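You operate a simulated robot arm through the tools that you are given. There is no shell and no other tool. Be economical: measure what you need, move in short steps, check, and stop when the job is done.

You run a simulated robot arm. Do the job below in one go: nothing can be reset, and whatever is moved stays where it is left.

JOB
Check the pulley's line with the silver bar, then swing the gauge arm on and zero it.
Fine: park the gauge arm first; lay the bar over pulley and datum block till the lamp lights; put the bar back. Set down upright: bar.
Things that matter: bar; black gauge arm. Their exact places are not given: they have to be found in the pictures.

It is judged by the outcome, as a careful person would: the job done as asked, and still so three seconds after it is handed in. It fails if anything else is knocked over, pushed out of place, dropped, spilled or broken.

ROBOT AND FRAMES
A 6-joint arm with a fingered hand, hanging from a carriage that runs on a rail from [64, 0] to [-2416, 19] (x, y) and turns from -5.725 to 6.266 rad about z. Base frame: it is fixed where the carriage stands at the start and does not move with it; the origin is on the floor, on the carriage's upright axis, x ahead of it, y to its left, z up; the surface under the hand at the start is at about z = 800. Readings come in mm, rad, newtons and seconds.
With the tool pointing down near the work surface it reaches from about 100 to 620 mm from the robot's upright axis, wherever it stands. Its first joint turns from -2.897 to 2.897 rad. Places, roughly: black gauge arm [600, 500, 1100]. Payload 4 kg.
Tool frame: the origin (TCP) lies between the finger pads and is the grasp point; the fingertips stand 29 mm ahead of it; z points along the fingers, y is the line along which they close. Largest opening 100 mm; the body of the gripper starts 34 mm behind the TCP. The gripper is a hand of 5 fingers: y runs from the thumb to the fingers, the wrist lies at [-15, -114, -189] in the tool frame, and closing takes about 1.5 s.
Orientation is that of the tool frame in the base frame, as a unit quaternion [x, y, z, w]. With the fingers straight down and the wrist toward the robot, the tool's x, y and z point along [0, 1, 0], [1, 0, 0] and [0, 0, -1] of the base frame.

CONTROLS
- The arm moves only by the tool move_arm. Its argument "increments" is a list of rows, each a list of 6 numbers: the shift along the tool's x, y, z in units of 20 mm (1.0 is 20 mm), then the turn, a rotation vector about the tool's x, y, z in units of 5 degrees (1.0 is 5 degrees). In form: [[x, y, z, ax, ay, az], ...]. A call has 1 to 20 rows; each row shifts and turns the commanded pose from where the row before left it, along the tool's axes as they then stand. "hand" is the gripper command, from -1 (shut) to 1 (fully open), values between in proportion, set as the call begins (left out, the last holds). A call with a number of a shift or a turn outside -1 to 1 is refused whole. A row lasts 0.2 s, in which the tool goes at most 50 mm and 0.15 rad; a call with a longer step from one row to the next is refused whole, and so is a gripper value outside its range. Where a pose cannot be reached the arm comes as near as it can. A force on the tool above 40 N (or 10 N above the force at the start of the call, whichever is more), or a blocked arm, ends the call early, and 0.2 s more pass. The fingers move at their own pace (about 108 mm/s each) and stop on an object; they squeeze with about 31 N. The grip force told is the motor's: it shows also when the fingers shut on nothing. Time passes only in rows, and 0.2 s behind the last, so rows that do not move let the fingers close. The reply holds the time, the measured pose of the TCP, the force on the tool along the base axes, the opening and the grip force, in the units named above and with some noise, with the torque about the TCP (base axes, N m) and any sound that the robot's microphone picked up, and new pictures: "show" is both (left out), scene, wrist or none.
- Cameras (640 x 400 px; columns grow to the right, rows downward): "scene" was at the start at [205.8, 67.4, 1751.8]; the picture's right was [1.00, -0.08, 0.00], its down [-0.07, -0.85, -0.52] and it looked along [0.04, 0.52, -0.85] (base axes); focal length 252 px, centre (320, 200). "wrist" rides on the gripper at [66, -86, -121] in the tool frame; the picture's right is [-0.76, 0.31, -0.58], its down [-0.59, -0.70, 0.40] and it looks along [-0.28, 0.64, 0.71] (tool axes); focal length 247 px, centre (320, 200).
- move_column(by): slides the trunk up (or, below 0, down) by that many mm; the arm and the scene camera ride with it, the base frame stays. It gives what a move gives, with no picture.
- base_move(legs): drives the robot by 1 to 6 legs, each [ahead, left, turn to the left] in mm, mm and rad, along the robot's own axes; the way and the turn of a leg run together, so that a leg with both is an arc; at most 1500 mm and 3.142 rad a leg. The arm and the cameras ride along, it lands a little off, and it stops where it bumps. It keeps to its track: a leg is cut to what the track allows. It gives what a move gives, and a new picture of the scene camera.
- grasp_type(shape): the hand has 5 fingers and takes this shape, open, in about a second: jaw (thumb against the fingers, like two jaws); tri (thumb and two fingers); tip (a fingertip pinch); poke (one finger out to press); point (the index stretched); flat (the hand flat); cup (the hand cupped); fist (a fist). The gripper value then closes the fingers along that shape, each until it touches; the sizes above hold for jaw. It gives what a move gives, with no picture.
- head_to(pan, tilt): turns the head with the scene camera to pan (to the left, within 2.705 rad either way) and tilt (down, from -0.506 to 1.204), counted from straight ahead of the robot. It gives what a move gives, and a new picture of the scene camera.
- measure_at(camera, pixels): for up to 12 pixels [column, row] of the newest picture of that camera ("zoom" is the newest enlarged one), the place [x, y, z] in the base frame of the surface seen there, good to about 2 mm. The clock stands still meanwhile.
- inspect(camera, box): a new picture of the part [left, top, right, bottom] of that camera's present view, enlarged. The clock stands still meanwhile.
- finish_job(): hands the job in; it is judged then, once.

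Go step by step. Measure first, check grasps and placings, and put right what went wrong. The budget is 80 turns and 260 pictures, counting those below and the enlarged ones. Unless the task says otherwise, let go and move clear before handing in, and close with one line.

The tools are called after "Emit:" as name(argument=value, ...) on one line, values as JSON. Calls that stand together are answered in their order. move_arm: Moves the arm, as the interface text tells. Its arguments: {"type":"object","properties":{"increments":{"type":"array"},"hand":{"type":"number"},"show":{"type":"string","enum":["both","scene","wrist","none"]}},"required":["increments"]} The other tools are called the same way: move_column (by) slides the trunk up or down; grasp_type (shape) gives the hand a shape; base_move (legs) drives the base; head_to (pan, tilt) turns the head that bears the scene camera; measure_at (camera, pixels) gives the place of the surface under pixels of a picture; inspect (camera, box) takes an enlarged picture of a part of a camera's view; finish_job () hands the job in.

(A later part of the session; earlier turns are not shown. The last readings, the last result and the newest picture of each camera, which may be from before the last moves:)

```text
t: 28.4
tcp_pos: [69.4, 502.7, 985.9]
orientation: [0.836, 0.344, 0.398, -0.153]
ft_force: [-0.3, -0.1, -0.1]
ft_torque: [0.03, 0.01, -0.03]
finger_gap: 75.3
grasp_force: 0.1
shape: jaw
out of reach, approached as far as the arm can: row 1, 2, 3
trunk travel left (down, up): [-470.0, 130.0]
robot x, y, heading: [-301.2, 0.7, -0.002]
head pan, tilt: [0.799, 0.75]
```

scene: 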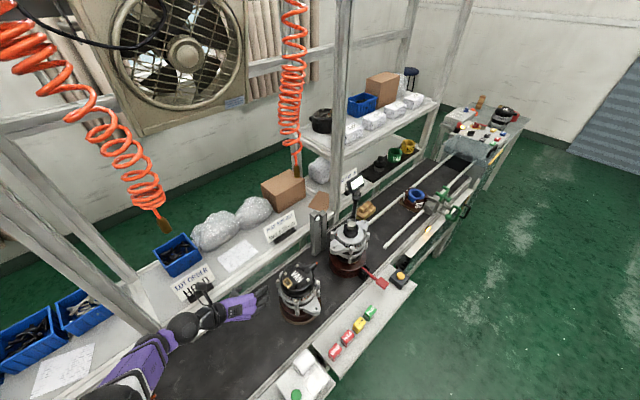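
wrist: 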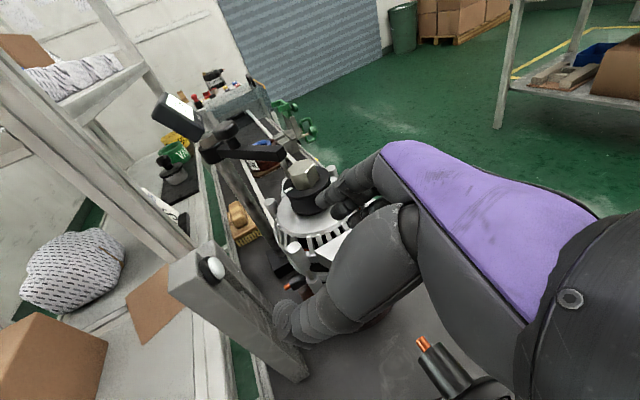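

The posture still fights its limits at this outreach. Pulling the hand in to the relative position that worked before should restore free motion, so I'll do that while pitching back to 45°.

Emit:
move_arm(increments=[[-0.3, 0.6, -0.3, 0, -0.5, 0], [-0.3, 0.6, -0.3, 0, -0.5, 0], [-0.3, 0.6, -0.3, 0, -0.5, 0], [-0.3, 0.6, -0.3, 0, 0, 0], [-0.3, 0.6, -0.3, 0, 0, 0], [-0.3, 0.6, -0.3, 0, 0, 0]], show="none")

```text
t: 29.8
tcp_pos: [94.5, 466.1, 946.2]
orientation: [0.861, 0.354, 0.342, -0.131]
ft_force: [-8.9, 2.5, 4.1]
ft_torque: [-0.04, -0.04, -0.01]
finger_gap: 72.3
grasp_force: 0.1
shape: jaw
out of reach, approached as far as the arm can: row 1, 2, 3, 4, 5, 6
trunk travel left (down, up): [-470.0, 130.0]
robot x, y, heading: [-304.9, 0.5, -0.002]
head pan, tilt: [0.799, 0.75]
```

There's a slight −x contact (9 N), probably with the VAN alternator's side. I'll back the carriage off 120 mm and look.

Emit:
base_move(legs=[[-120, 0, 0]])

Emit:
inspect(camera="wrist", box=[0, 0, 640, 400])

```text
t: 31.1
tcp_pos: [-20.5, 463.6, 945.9]
orientation: [0.861, 0.353, 0.342, -0.13]
ft_force: [0.1, 0.9, -1.7]
ft_torque: [-0.01, 0.02, 0.01]
finger_gap: 74.9
grasp_force: 0.1
shape: jaw
trunk travel left (down, up): [-470.0, 130.0]
robot x, y, heading: [-422.3, 3.6, 0.002]
head pan, tilt: [0.799, 0.75]
```

scene: 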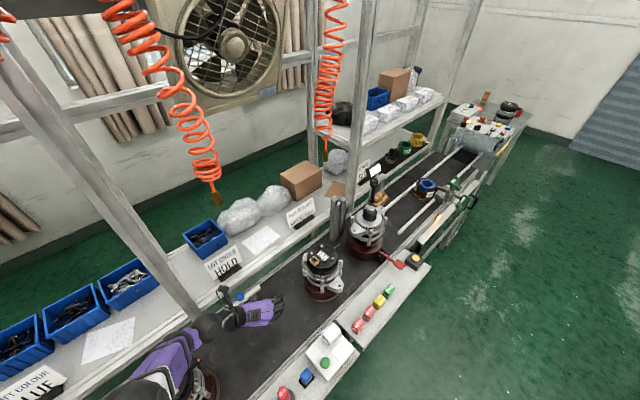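

```text
1.00 times, centred on (320, 200) of wrist (not enlarged: the box is as wide or as high as the picture)
```

zoom: 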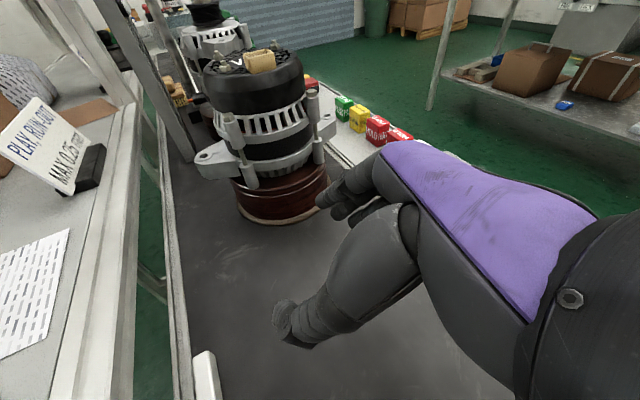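

Everything is upright and the hand is in the clear. I'll test vertical motion here, pulling in toward −y.

Emit:
move_arm(increments=[[0, 0.7, -0.6, 0, 0, 0], [0, 0.7, -0.6, 0, 0, 0], [0, 0.7, -0.6, 0, 0, 0]], show="none")

```text
t: 31.9
tcp_pos: [1.7, 449.4, 942.4]
orientation: [0.861, 0.354, 0.344, -0.124]
ft_force: [-0.3, 0.0, 0.3]
ft_torque: [-0.01, 0.03, -0.01]
finger_gap: 74.9
grasp_force: 0.1
shape: jaw
out of reach, approached as far as the arm can: row 1, 2, 3
trunk travel left (down, up): [-470.0, 130.0]
robot x, y, heading: [-420.1, 3.5, -0.002]
head pan, tilt: [0.799, 0.75]
```

It's stuck on a joint limit in this posture. I'll return the hand to straight-down in this open area to reset the posture.

Emit:
move_arm(increments=[[0, 0, 0, 0, -1, 0], [0, 0, 0, 0, -1, 0], [0, 0, 0, 0, -1, 0], [0, 0, 0, 0, -1, 0], [0, 0, 0, 0, -1, 0], [0, 0, 0, 0, -1, 0], [0, 0, 0, 0, -1, 0], [0, 0, 0, 0, -1, 0], [0, 0, 0, 0, -0.5, 0], [0, 0, 0, 0, 0, -1], [0, 0, 0, 0, 0, -1], [0, 0, 0, 0, 0, -1], [0, 0, 0, 0, 0, -1], [0, 0, 0, 0, 0, -1], [0, 0, 0, 0, 0, -1], [0, 0, 0, 0, 0, -1], [0, 0, 0, 0, 0, -1], [0, 0, 0, 0, 0, -1]], show="scene")

```text
t: 35.7
tcp_pos: [-29.1, 396.4, 977.7]
orientation: [0.712, 0.702, 0.004, 0.01]
ft_force: [1.2, 1.2, -0.1]
ft_torque: [0.01, -0.01, 0.0]
finger_gap: 74.8
grasp_force: 0.1
shape: jaw
out of reach, approached as far as the arm can: row 5, 6, 7, 8, 9
trunk travel left (down, up): [-470.0, 130.0]
robot x, y, heading: [-426.0, 3.8, 0.003]
head pan, tilt: [0.799, 0.75]
```

scene: 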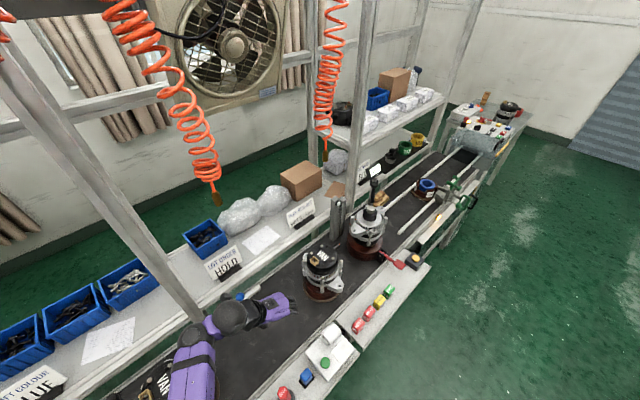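

The posture is reset to tool-down. New plan: the gauge arm points almost straight at the robot, so one extended finger can push it sideways. I'll shape the hand to "poke", turn the wrist toward the robot, and pitch it outward to test this here in open space.

Emit:
grasp_type(shape="poke")

Emit:
move_arm(increments=[[0, 0, 0, 0, 0, -1], [0, 0, 0, 0, 0, -1], [0, 0, 0, 0, 0, -1], [0, 0, 0, 0, 0, -1], [0, 0, 0, 0, 0, -1], [0, 0, 0, 0, 0, -1], [0, 0, 0, 0, 0, -1], [0, 0, 0, 0, 0, -1], [0, 0, 0, 0, 0, -1], [0, 0, 0, -1, 0, 0], [0, 0, 0, -1, 0, 0], [0, 0, 0, -1, 0, 0], [0, 0, 0, -1, 0, 0], [0, 0, 0, -1, 0, 0], [0, 0, 0, -1, 0, 0]])

```text
t: 36.6
tcp_pos: [-29.9, 394.9, 977.1]
orientation: [0.714, 0.7, 0.004, 0.01]
ft_force: [-0.2, -0.7, 0.6]
ft_torque: [0.0, -0.01, -0.02]
finger_gap: 0.1
grasp_force: 0.1
shape: poke
trunk travel left (down, up): [-470.0, 130.0]
robot x, y, heading: [-425.7, 2.9, 0.001]
head pan, tilt: [0.799, 0.75]
```

```text
t: 39.8
tcp_pos: [-30.0, 394.8, 979.1]
orientation: [0.374, 0.889, 0.239, 0.111]
ft_force: [0.2, 0.5, -0.5]
ft_torque: [-0.03, 0.03, 0.01]
finger_gap: 0.2
grasp_force: 0.0
shape: poke
trunk travel left (down, up): [-470.0, 130.0]
robot x, y, heading: [-421.4, 0.9, -0.001]
head pan, tilt: [0.799, 0.75]
```

scene: 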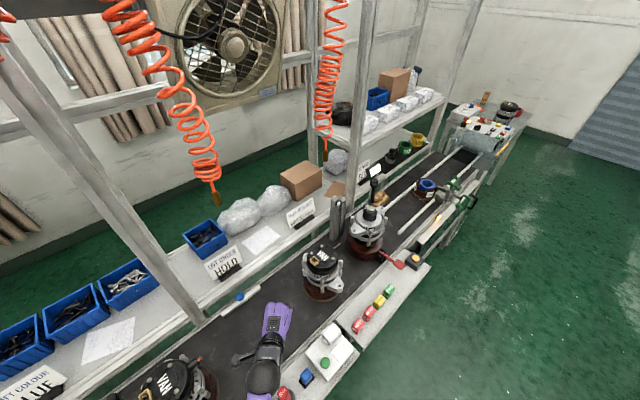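
wrist: 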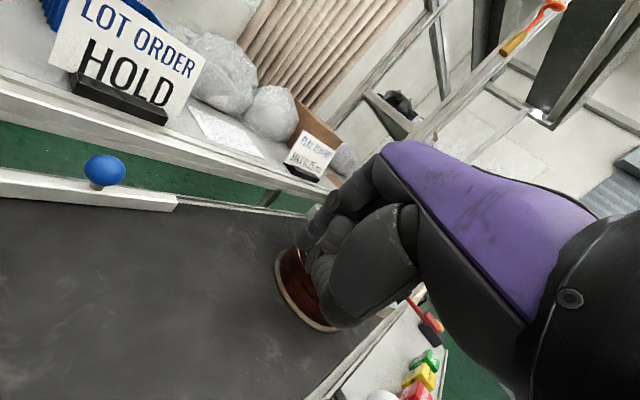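

That orientation is fully reachable. I'll raise the trunk back to gauge height, then extend outward 60 mm to test.

Emit:
move_column(by=130)

Emit:
move_arm(increments=[[0, 0.866, 0.5, 0, 0, 0], [0, 0.866, 0.5, 0, 0, 0], [0, 0.866, 0.5, 0, 0, 0]], show="wrist")

Emit:
inspect(camera="wrist", box=[230, 130, 430, 340])

Emit:
measure_at(camera="wrist", pixels=[[325, 210], [310, 230], [303, 240], [340, 190], [340, 310], [325, 262]])

```text
t: 41.4
tcp_pos: [-30.3, 395.3, 1107.3]
orientation: [0.375, 0.889, 0.238, 0.111]
ft_force: [0.5, -0.5, 0.1]
ft_torque: [0.03, 0.01, -0.01]
finger_gap: 0.0
grasp_force: 0.1
shape: poke
trunk travel left (down, up): [-600.0, 0.0]
robot x, y, heading: [-422.4, 3.4, 0.002]
head pan, tilt: [0.799, 0.75]
```

```text
t: 42.1
tcp_pos: [12.7, 437.1, 1108.7]
orientation: [0.374, 0.89, 0.237, 0.11]
ft_force: [0.0, 0.4, 0.2]
ft_torque: [0.05, -0.03, 0.02]
finger_gap: 0.0
grasp_force: 0.0
shape: poke
trunk travel left (down, up): [-600.0, 0.0]
robot x, y, heading: [-421.6, 5.7, 0.003]
head pan, tilt: [0.799, 0.75]
```

wrist: 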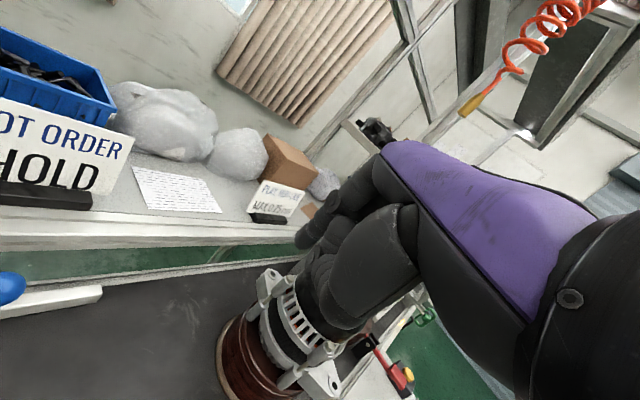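

```text
1.90 times, centred on (330, 235) of wrist
```

zoom: 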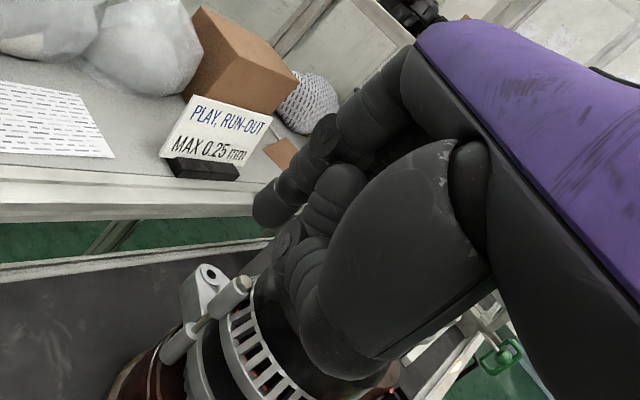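

```text
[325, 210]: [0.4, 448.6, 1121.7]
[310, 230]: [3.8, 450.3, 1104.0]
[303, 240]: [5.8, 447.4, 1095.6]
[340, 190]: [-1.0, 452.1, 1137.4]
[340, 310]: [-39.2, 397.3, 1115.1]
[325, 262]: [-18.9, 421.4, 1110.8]
```

Reach is good here; the index tip is at about (5,449,1096). I'll check another 35 mm outward and 23 mm down, which is the relative pose needed at the gauge.

Emit:
move_arm(increments=[[0.3, 0.45, 0.93, 0, 0, 0], [0.3, 0.45, 0.93, 0, 0, 0]], show="none")

```text
t: 42.8
tcp_pos: [29.7, 470.7, 1085.5]
orientation: [0.374, 0.89, 0.238, 0.111]
ft_force: [-0.4, -1.1, -0.6]
ft_torque: [0.04, -0.01, -0.05]
finger_gap: 0.0
grasp_force: 0.1
shape: poke
trunk travel left (down, up): [-600.0, 0.0]
robot x, y, heading: [-425.0, 4.8, -0.001]
head pan, tilt: [0.799, 0.75]
```

The required pose is reachable. I'll lift 45 mm and draw in slightly, then drive the carriage over to just left of the gauge arm.

Emit:
move_arm(increments=[[0, -0.06, -0.9, 0, 0, 0], [0, -0.06, -0.9, 0, 0, 0], [0, -0.06, -0.9, 0, 0, 0]], show="none")

Emit:
base_move(legs=[[450, 0, 0]])

Emit:
inspect(camera="scene", box=[200, 220, 360, 360])

Emit:
inspect(camera="wrist", box=[0, 0, 640, 400])

```text
t: 43.5
tcp_pos: [6.8, 448.9, 1129.5]
orientation: [0.375, 0.889, 0.237, 0.111]
ft_force: [-0.8, 0.2, -0.5]
ft_torque: [-0.03, -0.01, 0.01]
finger_gap: 0.0
grasp_force: 0.1
shape: poke
trunk travel left (down, up): [-600.0, 0.0]
robot x, y, heading: [-422.1, 0.9, 0.002]
head pan, tilt: [0.799, 0.75]
```

```text
t: 46.3
tcp_pos: [460.4, 446.2, 1129.4]
orientation: [0.373, 0.89, 0.237, 0.111]
ft_force: [0.1, 0.3, 0.1]
ft_torque: [0.01, 0.02, -0.01]
finger_gap: 0.0
grasp_force: 0.2
shape: poke
trunk travel left (down, up): [-600.0, 0.0]
robot x, y, heading: [32.8, -0.9, 0.003]
head pan, tilt: [0.799, 0.75]
```

scene: 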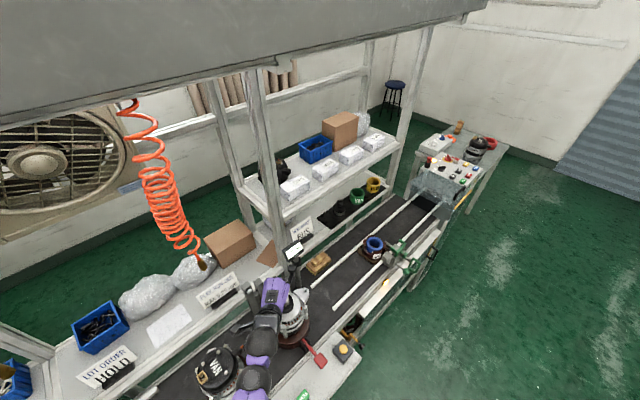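

```text
2.86 times, centred on (280, 290) of scene
```

zoom: 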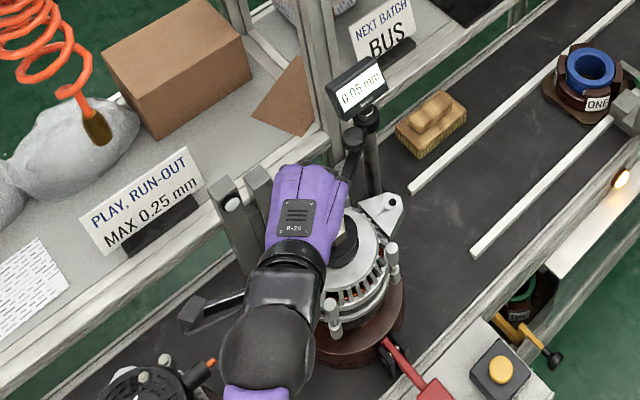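

```text
1.00 times, centred on (320, 200) of wrist (not enlarged: the box is as wide or as high as the picture)
```

zoom: 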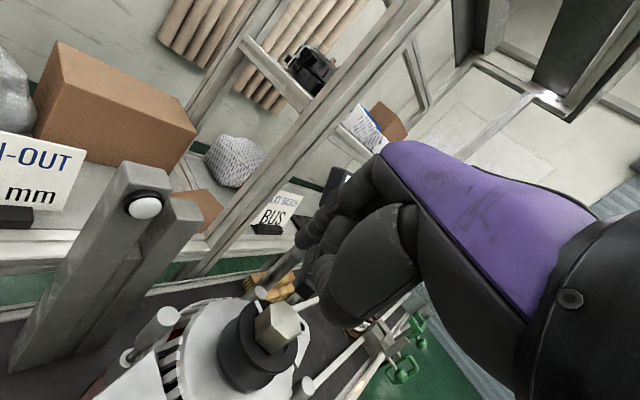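

The hand hovers left of the gauge arm and the alternator looks untouched. I'll drive +25 mm, then extend and check before lowering the finger beside the arm.

Emit:
base_move(legs=[[25, 0, 0]])

Emit:
move_arm(increments=[[0.3, 0.72, 0.42, 0, 0, 0], [0.3, 0.72, 0.42, 0, 0, 0]], show="none")

Emit:
inspect(camera="wrist", box=[230, 130, 430, 340])

Emit:
inspect(camera="scene", box=[230, 220, 330, 310])

```text
t: 47.1
tcp_pos: [484.8, 446.5, 1128.7]
orientation: [0.373, 0.89, 0.238, 0.111]
ft_force: [0.6, 0.8, 0.0]
ft_torque: [0.02, 0.03, 0.01]
finger_gap: 0.0
grasp_force: 0.1
shape: poke
trunk travel left (down, up): [-600.0, 0.0]
robot x, y, heading: [57.8, -1.4, -0.001]
head pan, tilt: [0.799, 0.75]
```

scene: 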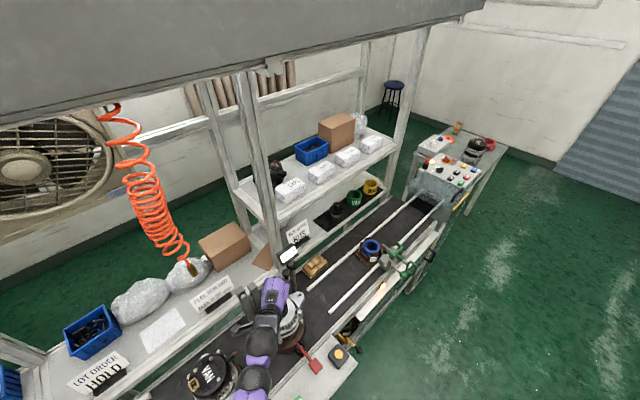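

```text
t: 47.7
tcp_pos: [500.3, 477.4, 1128.0]
orientation: [0.373, 0.89, 0.238, 0.11]
ft_force: [0.1, 0.3, -0.3]
ft_torque: [-0.01, 0.03, 0.01]
finger_gap: 0.2
grasp_force: 0.0
shape: poke
trunk travel left (down, up): [-600.0, 0.0]
robot x, y, heading: [53.7, -2.7, 0.007]
head pan, tilt: [0.799, 0.75]
```

```text
1.90 times, centred on (330, 235) of wrist
```

zoom: 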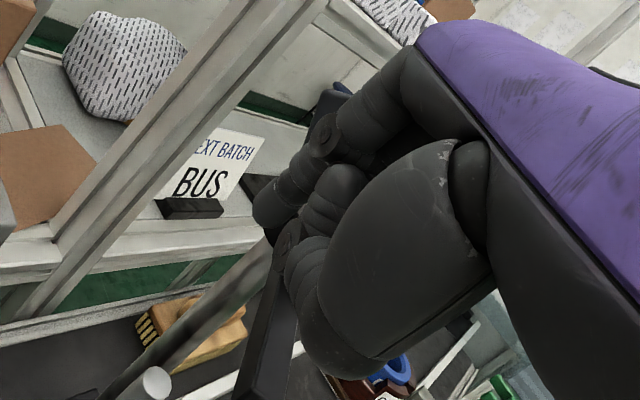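

```text
4.44 times, centred on (280, 265) of scene
```

zoom: 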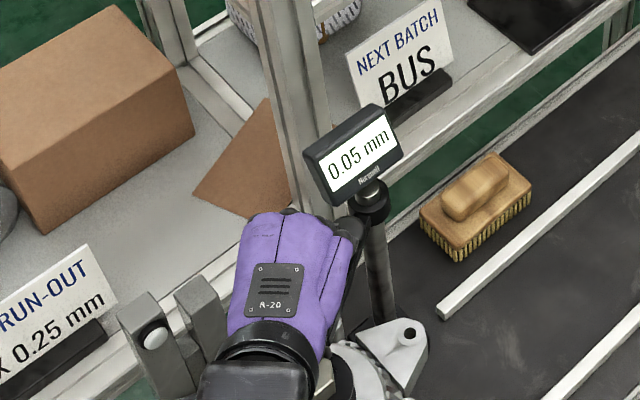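

I'll measure where the arm is relative to the fingertip in this view.

Emit:
inspect(camera="wrist", box=[230, 130, 430, 340])

Emit:
measure_at(camera="zoom", pixels=[[270, 320], [262, 360], [280, 280], [290, 240], [265, 210], [275, 195], [262, 205], [300, 175], [330, 350], [300, 270], [320, 200], [250, 390]])

```text
1.90 times, centred on (330, 235) of wrist
```

zoom: 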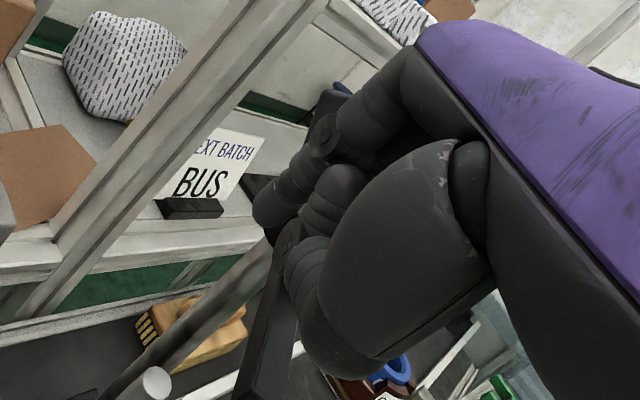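

```text
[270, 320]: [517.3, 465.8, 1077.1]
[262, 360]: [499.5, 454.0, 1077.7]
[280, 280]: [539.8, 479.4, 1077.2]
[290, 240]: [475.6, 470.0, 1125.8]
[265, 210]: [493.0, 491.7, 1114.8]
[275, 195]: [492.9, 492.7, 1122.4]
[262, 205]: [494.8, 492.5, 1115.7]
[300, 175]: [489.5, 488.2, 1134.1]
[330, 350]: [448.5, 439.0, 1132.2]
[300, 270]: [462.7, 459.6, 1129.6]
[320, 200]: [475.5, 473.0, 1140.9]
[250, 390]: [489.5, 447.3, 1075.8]
```

The fingertip is about 38 mm left of the arm, whose top is at 1077. I'll lower 48 mm so the tip sits beside the arm at mid-height.

Emit:
move_arm(increments=[[0, -0.4, 0.693, 0, 0, 0], [0, -0.4, 0.693, 0, 0, 0], [0, -0.4, 0.693, 0, 0, 0]], show="none")

Emit:
inspect(camera="wrist", box=[230, 130, 430, 340])

Emit:
measure_at(camera="zoom", pixels=[[262, 205], [262, 215], [270, 225], [290, 240], [280, 300], [330, 370]])

```text
t: 48.5
tcp_pos: [500.8, 477.8, 1081.9]
orientation: [0.374, 0.89, 0.238, 0.111]
ft_force: [0.7, 1.3, 0.9]
ft_torque: [0.02, 0.0, -0.02]
finger_gap: 0.0
grasp_force: 0.0
shape: poke
trunk travel left (down, up): [-600.0, 0.0]
robot x, y, heading: [54.8, 1.8, 0.002]
head pan, tilt: [0.799, 0.75]
```

```text
1.90 times, centred on (330, 235) of wrist
```

zoom: 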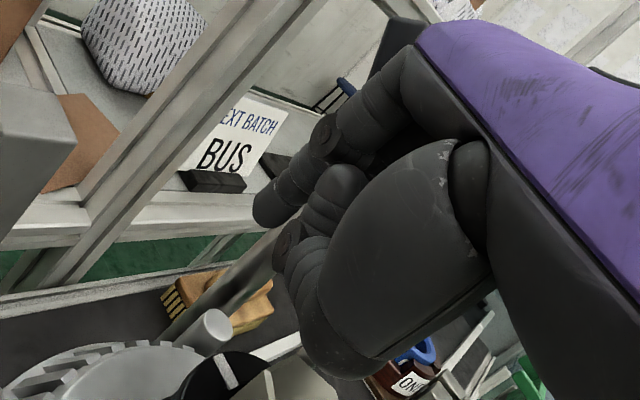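

```text
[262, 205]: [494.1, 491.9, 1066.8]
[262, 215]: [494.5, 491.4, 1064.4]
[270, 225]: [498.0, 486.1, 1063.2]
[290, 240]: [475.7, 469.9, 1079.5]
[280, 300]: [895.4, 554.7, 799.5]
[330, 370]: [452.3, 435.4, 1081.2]
```

The tip is beside the arm at z≈1064. I'll push sideways toward −y/+x along the arm's arc, about 15° first, and watch the force and the display.

Emit:
move_arm(increments=[[-0.58, -0.045, -0.026, 0, 0, 0], [-0.58, -0.045, -0.026, 0, 0, 0], [-0.64, -0.154, -0.089, 0, 0, 0], [-0.64, -0.154, -0.089, 0, 0, 0]], show="none")

Emit:
inspect(camera="wrist", box=[230, 130, 430, 340])

Emit:
inspect(camera="scene", box=[250, 220, 330, 310])

```text
t: 49.5
tcp_pos: [528.0, 435.4, 1081.4]
orientation: [0.374, 0.889, 0.238, 0.111]
ft_force: [-0.6, 0.1, 0.4]
ft_torque: [-0.01, 0.0, 0.01]
finger_gap: 0.2
grasp_force: 0.1
shape: poke
trunk travel left (down, up): [-600.0, 0.0]
robot x, y, heading: [54.1, 1.7, -0.0]
head pan, tilt: [0.799, 0.75]
```

```text
1.90 times, centred on (330, 235) of wrist
```

zoom: 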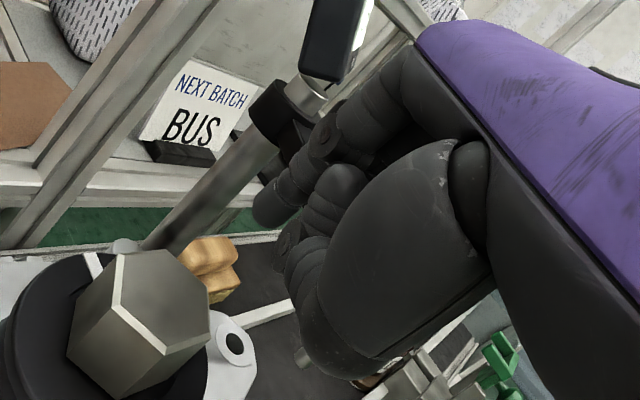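

```text
4.44 times, centred on (290, 265) of scene
```

zoom: 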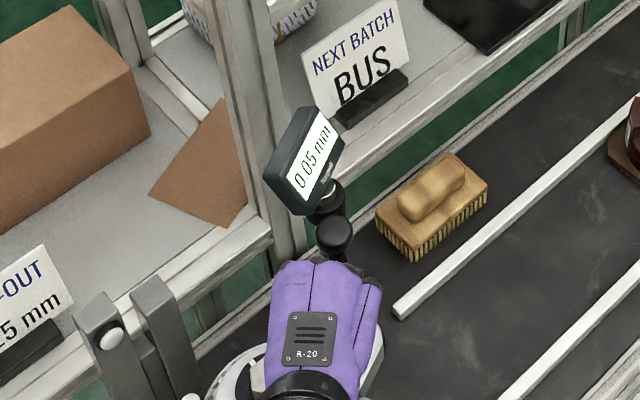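

The arm swings freely and its display turns with it. I'll continue along the arc to about −90°.

Emit:
move_arm(increments=[[-0.62, -0.015, -0.009, 0, 0, 0], [-0.62, -0.015, -0.009, 0, 0, 0], [-0.62, 0.139, 0.08, 0, 0, 0], [-0.62, 0.139, 0.08, 0, 0, 0], [-0.55, 0.26, 0.15, 0, 0, 0], [-0.55, 0.26, 0.15, 0, 0, 0]], show="none")

Emit:
inspect(camera="scene", box=[250, 220, 330, 310])

Emit:
inspect(camera="wrist", box=[180, 80, 430, 340])

```text
t: 50.9
tcp_pos: [585.3, 403.5, 1085.0]
orientation: [0.369, 0.891, 0.241, 0.107]
ft_force: [-23.3, 9.4, 12.2]
ft_torque: [-0.04, -0.03, 0.0]
finger_gap: 0.0
grasp_force: 0.0
shape: poke
trunk travel left (down, up): [-600.0, 0.0]
robot x, y, heading: [54.1, -2.8, -0.001]
head pan, tilt: [0.799, 0.75]
```

```text
4.44 times, centred on (290, 265) of scene
```

zoom: 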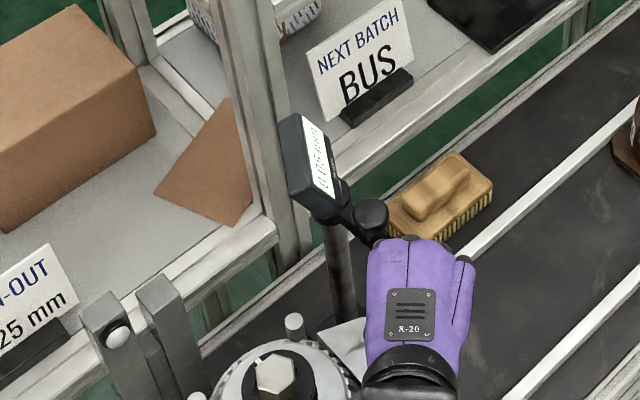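

```text
1.54 times, centred on (305, 210) of wrist
```

zoom: 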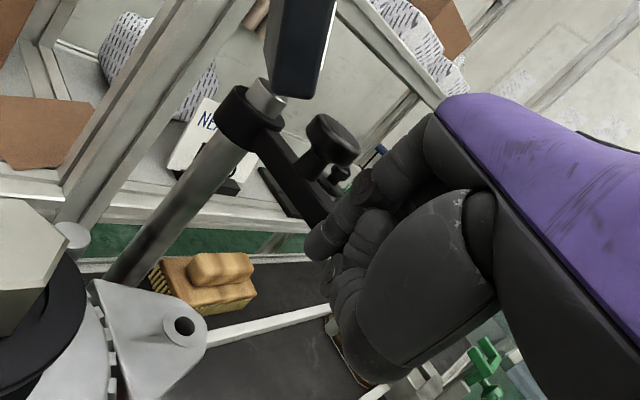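

Force rose to 25 N, so the arm has reached its end stop, the parked position. I'll back the finger off to the left, lift, and check that the arm stays there.

Emit:
move_arm(increments=[[0.6, 0, 0, 0, 0, 0], [0.6, -0.2, -0.1, 0, 0, 0], [0, 0.5, -0.866, 0, 0, 0], [0, 0.5, -0.866, 0, 0, 0], [0, 0.3, -0.95, 0, 0, 0], [0, 0, -1, 0, 0, 0], [0, -0.5, -0.8, 0, 0, 0], [0, -0.5, -0.8, 0, 0, 0]], show="wrist")

Emit:
inspect(camera="scene", box=[230, 220, 330, 310])

Emit:
measure_at(camera="zoom", pixels=[[395, 170], [405, 165], [430, 220], [325, 100], [345, 160], [370, 200], [280, 315]])

```text
t: 52.7
tcp_pos: [535.1, 377.0, 1176.4]
orientation: [0.373, 0.89, 0.238, 0.11]
ft_force: [0.3, 0.4, 0.6]
ft_torque: [0.02, 0.01, -0.03]
finger_gap: 0.0
grasp_force: 0.1
shape: poke
trunk travel left (down, up): [-600.0, 0.0]
robot x, y, heading: [54.3, -1.9, 0.003]
head pan, tilt: [0.799, 0.75]
```

wrist: 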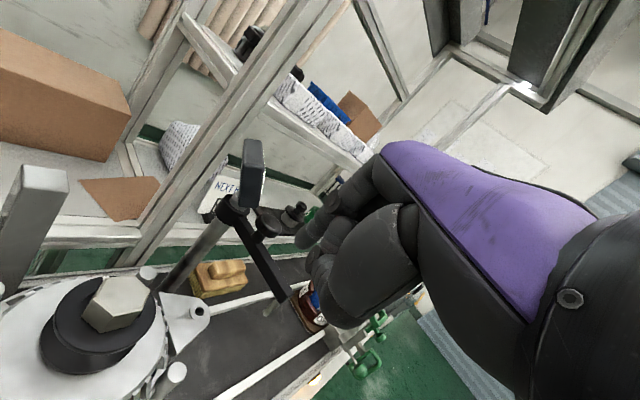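

```text
4.44 times, centred on (280, 265) of scene
```

zoom: 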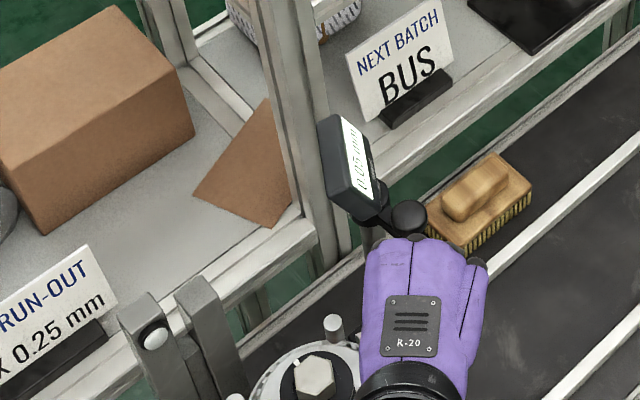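

```text
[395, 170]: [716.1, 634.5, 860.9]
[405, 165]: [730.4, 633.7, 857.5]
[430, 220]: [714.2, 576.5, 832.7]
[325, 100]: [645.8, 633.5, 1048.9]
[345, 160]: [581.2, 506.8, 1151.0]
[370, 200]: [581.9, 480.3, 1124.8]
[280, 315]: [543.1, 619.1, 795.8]
```

The gauge arm is parked and staying put. Next is the bar: I'll pull the hand in, then turn the robot about 80° left toward it.

Emit:
move_arm(increments=[[0, -0.81, -0.47, 0, 0, 0], [0, -0.81, -0.47, 0, 0, 0], [0, -0.81, -0.47, 0, 0, 0], [0, -0.81, -0.47, 0, 0, 0], [0, -0.81, -0.47, 0, 0, 0]], show="none")

```text
t: 53.9
tcp_pos: [468.6, 314.7, 1178.5]
orientation: [0.373, 0.89, 0.238, 0.111]
ft_force: [1.0, 0.2, 0.4]
ft_torque: [0.0, 0.02, -0.02]
finger_gap: 0.1
grasp_force: 0.1
shape: poke
trunk travel left (down, up): [-600.0, 0.0]
robot x, y, heading: [52.2, -2.6, 0.0]
head pan, tilt: [0.799, 0.75]
```

Emit:
base_move(legs=[[10, 0, 1.396]])

Emit:
head_to(pan=0.45, tilt=0.9)

Emit:
inspect(camera="scene", box=[220, 130, 420, 290])

```text
t: 57.7
tcp_pos: [-173.4, 462.3, 1178.2]
orientation: [-0.283, 0.923, 0.253, -0.067]
ft_force: [0.6, -0.2, -0.3]
ft_torque: [-0.02, 0.01, 0.02]
finger_gap: 0.0
grasp_force: 0.1
shape: poke
trunk travel left (down, up): [-600.0, 0.0]
robot x, y, heading: [61.3, 1.0, 1.392]
head pan, tilt: [0.799, 0.75]
```

scene: 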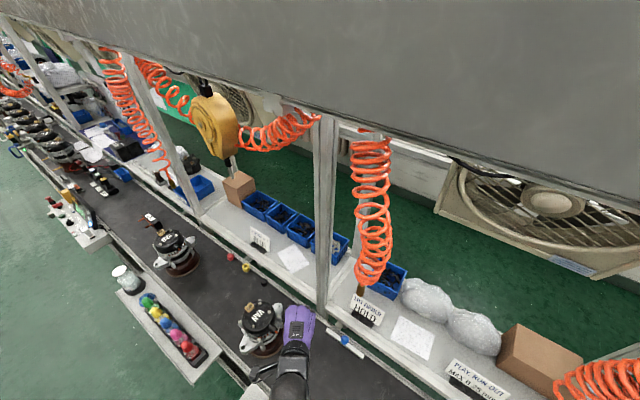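

```text
t: 58.5
tcp_pos: [-174.1, 462.0, 1178.2]
orientation: [-0.284, 0.922, 0.254, -0.068]
ft_force: [-0.1, -0.5, 0.5]
ft_torque: [0.0, 0.0, 0.04]
finger_gap: 0.0
grasp_force: 0.1
shape: poke
trunk travel left (down, up): [-600.0, 0.0]
robot x, y, heading: [57.8, -0.6, 1.388]
head pan, tilt: [0.45, 0.901]
```

scene: 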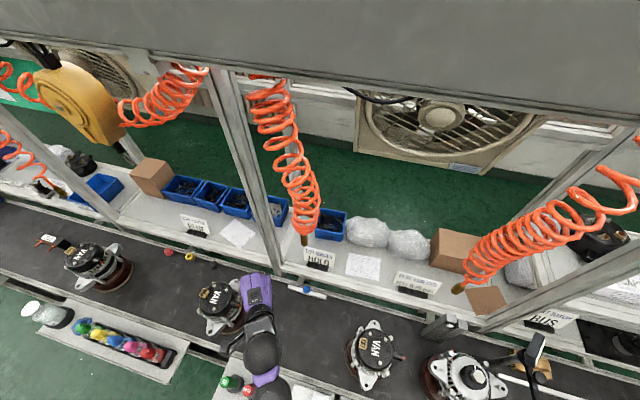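

```text
2.50 times, centred on (320, 210) of scene
```

zoom: 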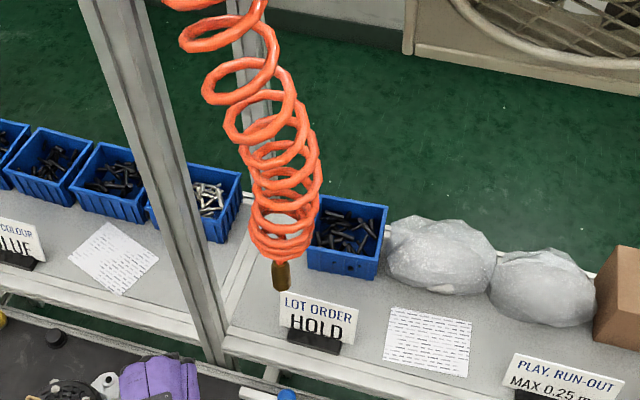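

A coiled air hose hangs near the bar, there's an upright at about (265,240), and another alternator on the belt at (215,300). I'll measure the clearances around the bar.

Emit:
measure_at(camera="scene", pixels=[[305, 288], [290, 290], [325, 296], [304, 240], [300, 215], [276, 250], [272, 225], [320, 262], [318, 276], [285, 268], [340, 285], [215, 295]])

Emit:
inspect(camera="scene", box=[250, 240, 370, 320])

Emit:
measure_at(camera="zoom", pixels=[[180, 140], [220, 165], [300, 160], [400, 190], [200, 195], [350, 240], [293, 255], [293, 240]])

```text
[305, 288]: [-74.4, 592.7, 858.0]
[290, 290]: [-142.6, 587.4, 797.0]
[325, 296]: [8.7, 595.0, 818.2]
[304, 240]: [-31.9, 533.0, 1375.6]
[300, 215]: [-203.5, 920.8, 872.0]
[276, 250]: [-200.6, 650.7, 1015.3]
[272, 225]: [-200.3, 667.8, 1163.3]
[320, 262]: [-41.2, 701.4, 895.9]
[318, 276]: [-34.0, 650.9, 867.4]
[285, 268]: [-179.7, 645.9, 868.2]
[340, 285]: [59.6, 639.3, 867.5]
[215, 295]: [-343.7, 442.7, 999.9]
```

```text
5.00 times, centred on (310, 280) of scene
```

zoom: 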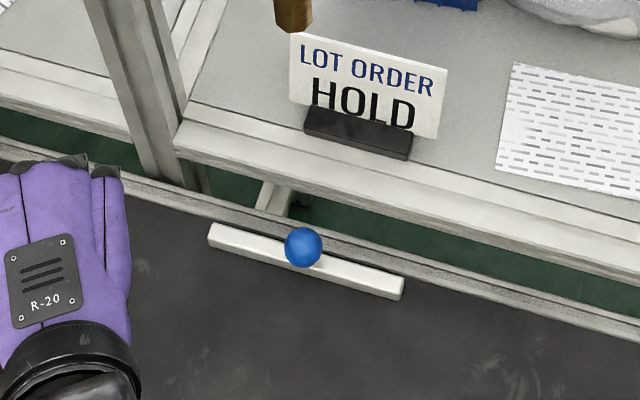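

```text
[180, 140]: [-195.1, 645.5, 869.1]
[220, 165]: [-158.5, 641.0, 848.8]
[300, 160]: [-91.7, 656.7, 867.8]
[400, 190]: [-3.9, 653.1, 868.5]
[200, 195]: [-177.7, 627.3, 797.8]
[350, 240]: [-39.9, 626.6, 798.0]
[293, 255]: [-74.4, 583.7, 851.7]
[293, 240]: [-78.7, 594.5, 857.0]
```

The bar's knob is at about (−68,591,844), the shelf front is at y≈641 (z 868), and the hose end hangs high at z≈1375. I'll lower the trunk 200 mm where I am, set the jaw shape, then straighten the hand to vertical.

Emit:
move_column(by=-200)

Emit:
grasp_type(shape="jaw")

Emit:
move_arm(increments=[[0, 0, 0, 1, 0, 0], [0, 0, 0, 1, 0, 0], [0, 0, 0, 1, 0, 0], [0, 0, 0, 1, 0, 0], [0, 0, 0, 1, 0, 0], [0, 0, 0, 1, 0, 0]], hand=0.1, show="wrist")

```text
t: 60.7
tcp_pos: [-173.1, 463.2, 978.6]
orientation: [-0.282, 0.923, 0.254, -0.066]
ft_force: [0.9, -0.3, 1.2]
ft_torque: [-0.01, 0.0, 0.0]
finger_gap: 0.0
grasp_force: 0.1
shape: poke
trunk travel left (down, up): [-400.0, 200.0]
robot x, y, heading: [61.7, -3.2, 1.387]
head pan, tilt: [0.45, 0.901]
```

```text
t: 61.6
tcp_pos: [-174.0, 461.4, 977.6]
orientation: [-0.284, 0.922, 0.254, -0.068]
ft_force: [0.4, 0.3, -0.2]
ft_torque: [0.02, -0.03, -0.02]
finger_gap: 99.8
grasp_force: 0.0
shape: jaw
trunk travel left (down, up): [-400.0, 200.0]
robot x, y, heading: [60.7, 0.6, 1.391]
head pan, tilt: [0.45, 0.901]
```

```text
t: 63.0
tcp_pos: [-173.4, 462.4, 977.7]
orientation: [-0.29, 0.957, 0.006, 0.008]
ft_force: [0.2, -0.4, 0.1]
ft_torque: [0.0, -0.02, -0.02]
finger_gap: 55.3
grasp_force: 0.0
shape: jaw
trunk travel left (down, up): [-400.0, 200.0]
robot x, y, heading: [61.1, 1.4, 1.388]
head pan, tilt: [0.45, 0.901]
```

wrist: 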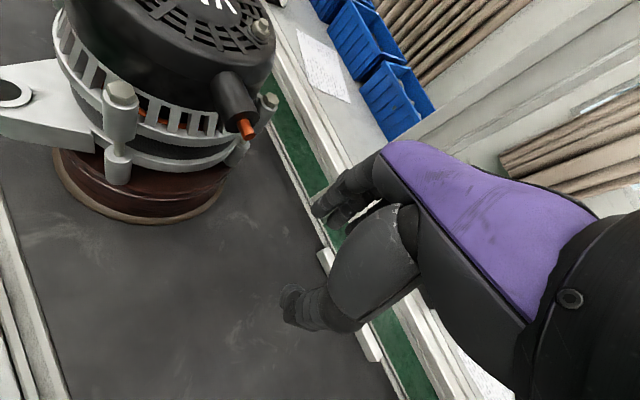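

The hand is vertical with its closing axis at bearing 124°. I'll move over the knob at safe height.

Emit:
move_arm(increments=[[-0.99, 0.306, 0, 0, 0, 0], [-0.99, 0.306, 0, 0, 0, 0], [-0.99, 0.306, 0, 0, 0, 0], [-0.99, 0.306, 0, 0, 0, 0], [-0.99, 0.306, 0, 0, 0, 0], [-0.99, 0.306, 0, 0, 0, 0], [-0.99, 0.306, 0, 0, 0, 0], [-0.99, 0.306, 0, 0, 0, 0], [0, 0, 1, 0, 0, 0], [0, 0, 1, 0, 0, 0]])

Emit:
inspect(camera="scene", box=[250, 240, 370, 320])

Emit:
inspect(camera="wrist", box=[230, 150, 430, 370])

```text
t: 65.2
tcp_pos: [-69.9, 591.5, 941.6]
orientation: [-0.291, 0.957, 0.006, 0.008]
ft_force: [-0.6, -0.6, -0.4]
ft_torque: [0.03, 0.01, 0.0]
finger_gap: 55.5
grasp_force: 0.1
shape: jaw
trunk travel left (down, up): [-400.0, 200.0]
robot x, y, heading: [61.3, -1.7, 1.398]
head pan, tilt: [0.45, 0.901]
```

scene: 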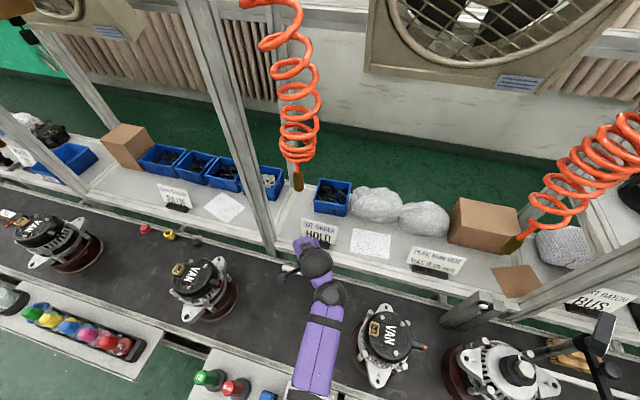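
wrist: 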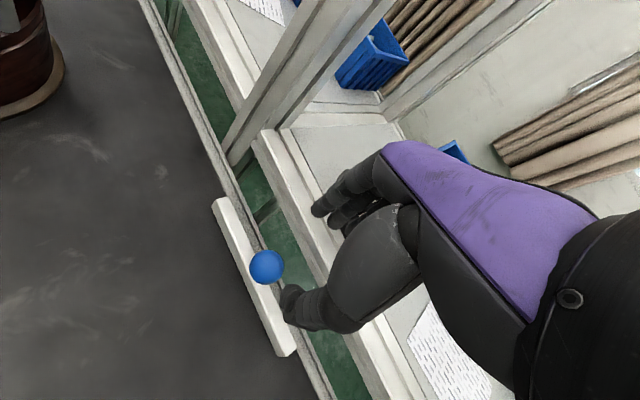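

```text
5.00 times, centred on (310, 280) of scene
```

zoom: 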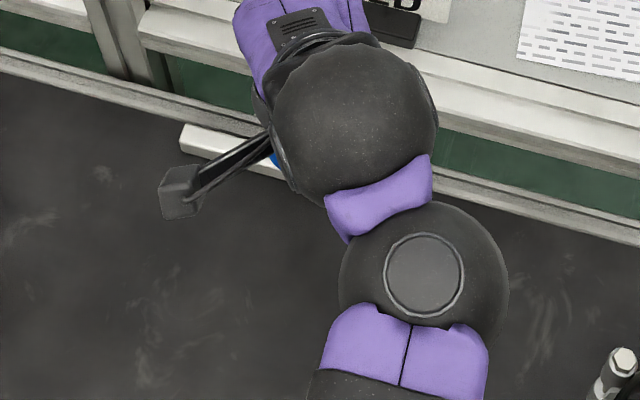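

```text
1.82 times, centred on (330, 260) of wrist
```

zoom: 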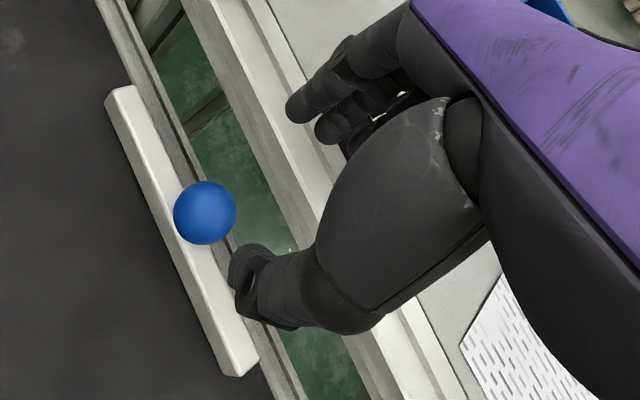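

The view is clear. I'll refine the knob's position from the wrist view.

Emit:
measure_at(camera="zoom", pixels=[[205, 200], [205, 212], [178, 212], [232, 212], [205, 240], [205, 185], [115, 95], [240, 365], [110, 105], [252, 355], [260, 295], [300, 100]])

```text
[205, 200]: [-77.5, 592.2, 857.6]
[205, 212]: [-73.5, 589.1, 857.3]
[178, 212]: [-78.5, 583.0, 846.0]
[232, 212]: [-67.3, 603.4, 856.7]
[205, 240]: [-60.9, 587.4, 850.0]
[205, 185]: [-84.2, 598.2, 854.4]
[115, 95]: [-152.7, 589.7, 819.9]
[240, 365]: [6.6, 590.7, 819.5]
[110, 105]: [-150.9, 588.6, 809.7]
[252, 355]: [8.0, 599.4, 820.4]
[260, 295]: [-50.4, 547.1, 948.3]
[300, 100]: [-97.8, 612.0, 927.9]
```

The knob's centre fits at (−72.5,595,844.5). I'll descend around it to TCP z≈854, keeping the tips above the bar's top.

Emit:
move_arm(increments=[[0, 0.215, 0.9, 0, 0, 0], [0, 0, 0.9, 0, 0, 0], [0, 0, 0.9, 0, 0, 0], [0, 0, 0.9, 0, 0, 0], [0, 0, 0.75, 0, 0, 0]], show="none")

Emit:
inspect(camera="wrist", box=[230, 150, 430, 370])

```text
t: 66.2
tcp_pos: [-74.3, 604.1, 891.4]
orientation: [-0.294, 0.956, 0.021, 0.01]
ft_force: [-1.0, -10.4, 21.0]
ft_torque: [0.64, -0.12, 0.06]
finger_gap: 52.2
grasp_force: 0.0
shape: jaw
trunk travel left (down, up): [-400.0, 200.0]
robot x, y, heading: [58.4, -1.2, 1.393]
head pan, tilt: [0.45, 0.901]
stopped in row 4: the force on the tool passed its limit at 50 N (the readings are from after the stop); the commanded pose is now the measured one
```

```text
1.82 times, centred on (330, 260) of wrist
```

zoom: 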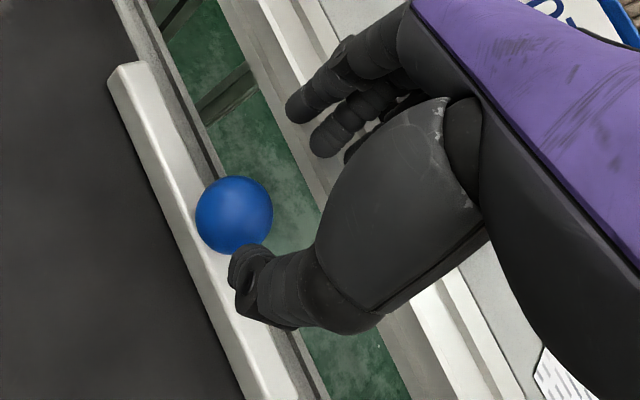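

The fingers caught the shelf edge (z 868) because the four-finger jaw is too wide here. I'll back up 60 mm and try the narrower three-finger shape.

Emit:
move_arm(increments=[[0, -0.2, -1, 0, 0, 0], [0, -0.2, -1, 0, 0, 0], [0, 0, -1, 0, 0, 0]], show="none")

Emit:
grasp_type(shape="tri")

Emit:
inspect(camera="wrist", box=[180, 100, 430, 370])

Emit:
inspect(camera="scene", box=[250, 220, 370, 320])

```text
t: 67.0
tcp_pos: [-69.0, 593.1, 947.8]
orientation: [-0.293, 0.956, 0.016, 0.009]
ft_force: [0.3, -0.4, -0.2]
ft_torque: [0.01, 0.01, -0.02]
finger_gap: 54.5
grasp_force: 0.0
shape: jaw
trunk travel left (down, up): [-400.0, 200.0]
robot x, y, heading: [62.8, -1.0, 1.395]
head pan, tilt: [0.45, 0.901]
```

```text
t: 67.9
tcp_pos: [-69.5, 594.8, 947.5]
orientation: [-0.293, 0.956, 0.017, 0.01]
ft_force: [-0.3, 0.0, -0.1]
ft_torque: [0.01, -0.01, 0.02]
finger_gap: 99.6
grasp_force: 0.1
shape: tri
trunk travel left (down, up): [-400.0, 200.0]
robot x, y, heading: [61.3, -2.2, 1.393]
head pan, tilt: [0.45, 0.901]
```

```text
1.48 times, centred on (305, 235) of wrist
```

zoom: 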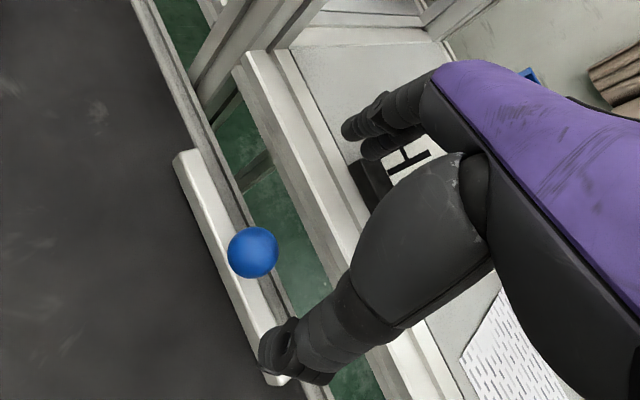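

```text
4.00 times, centred on (310, 270) of scene
```

zoom: 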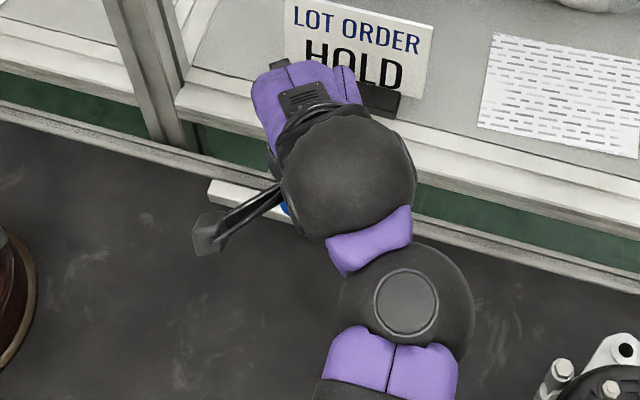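

I'll narrow the three-finger opening to about 42 mm, recentre over the knob, and descend partway to check clearance with the shelf.

Emit:
move_arm(increments=[[0, 0, 0, 0, 0, 0], [0, 0.1, 1, 0, 0, 0], [0, 0, 1, 0, 0, 0], [0, 0, 0.9, 0, 0, 0]], hand=-0.16, show="none")

Emit:
inspect(camera="wrist", box=[180, 100, 430, 370])

Emit:
measure_at(camera="zoom", pixels=[[350, 130], [340, 150], [370, 150], [300, 330], [270, 340], [330, 120]])

```text
t: 68.9
tcp_pos: [-69.3, 598.5, 890.0]
orientation: [-0.293, 0.956, 0.018, 0.009]
ft_force: [-0.2, -0.3, 0.3]
ft_torque: [-0.03, -0.01, 0.01]
finger_gap: 42.4
grasp_force: 0.1
shape: tri
trunk travel left (down, up): [-400.0, 200.0]
robot x, y, heading: [65.2, -0.2, 1.393]
head pan, tilt: [0.45, 0.901]
```

```text
1.48 times, centred on (305, 235) of wrist
```

zoom: 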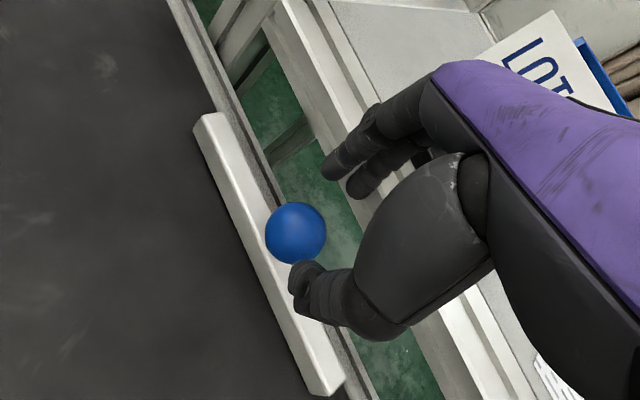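

```text
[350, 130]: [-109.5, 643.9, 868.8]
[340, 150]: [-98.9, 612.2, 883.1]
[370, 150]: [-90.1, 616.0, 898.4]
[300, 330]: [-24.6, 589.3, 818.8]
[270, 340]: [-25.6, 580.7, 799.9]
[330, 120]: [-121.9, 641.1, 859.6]
```

The fingers now clear the shelf (y≈612–620). I'll recentre slightly and descend to the knob.

Emit:
move_arm(increments=[[0.23, -0.06, 0.85, 0, 0, 0], [0, 0, 0.85, 0, 0, 0]], show="none")

Emit:
inspect(camera="wrist", box=[180, 100, 430, 370])

Emit:
measure_at(camera="zoom", pixels=[[340, 150], [335, 175], [360, 185], [300, 290], [315, 270], [325, 240], [320, 330]])

```text
t: 69.5
tcp_pos: [-73.4, 594.3, 857.7]
orientation: [-0.296, 0.955, 0.019, 0.01]
ft_force: [1.6, -25.3, 26.6]
ft_torque: [1.5, 0.57, 0.36]
finger_gap: 39.7
grasp_force: 0.1
shape: tri
trunk travel left (down, up): [-400.0, 200.0]
robot x, y, heading: [63.0, -2.1, 1.387]
head pan, tilt: [0.45, 0.901]
```

```text
1.48 times, centred on (305, 235) of wrist
```

zoom: 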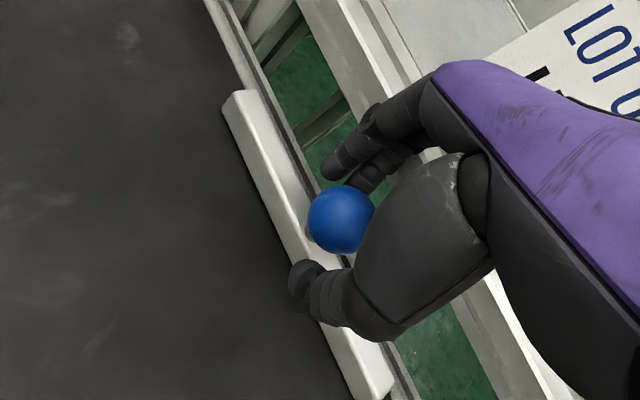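

```text
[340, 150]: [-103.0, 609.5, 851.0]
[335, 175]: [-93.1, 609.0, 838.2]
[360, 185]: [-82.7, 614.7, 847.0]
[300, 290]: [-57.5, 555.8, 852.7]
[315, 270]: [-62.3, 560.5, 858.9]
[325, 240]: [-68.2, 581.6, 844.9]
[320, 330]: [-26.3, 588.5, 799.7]
```

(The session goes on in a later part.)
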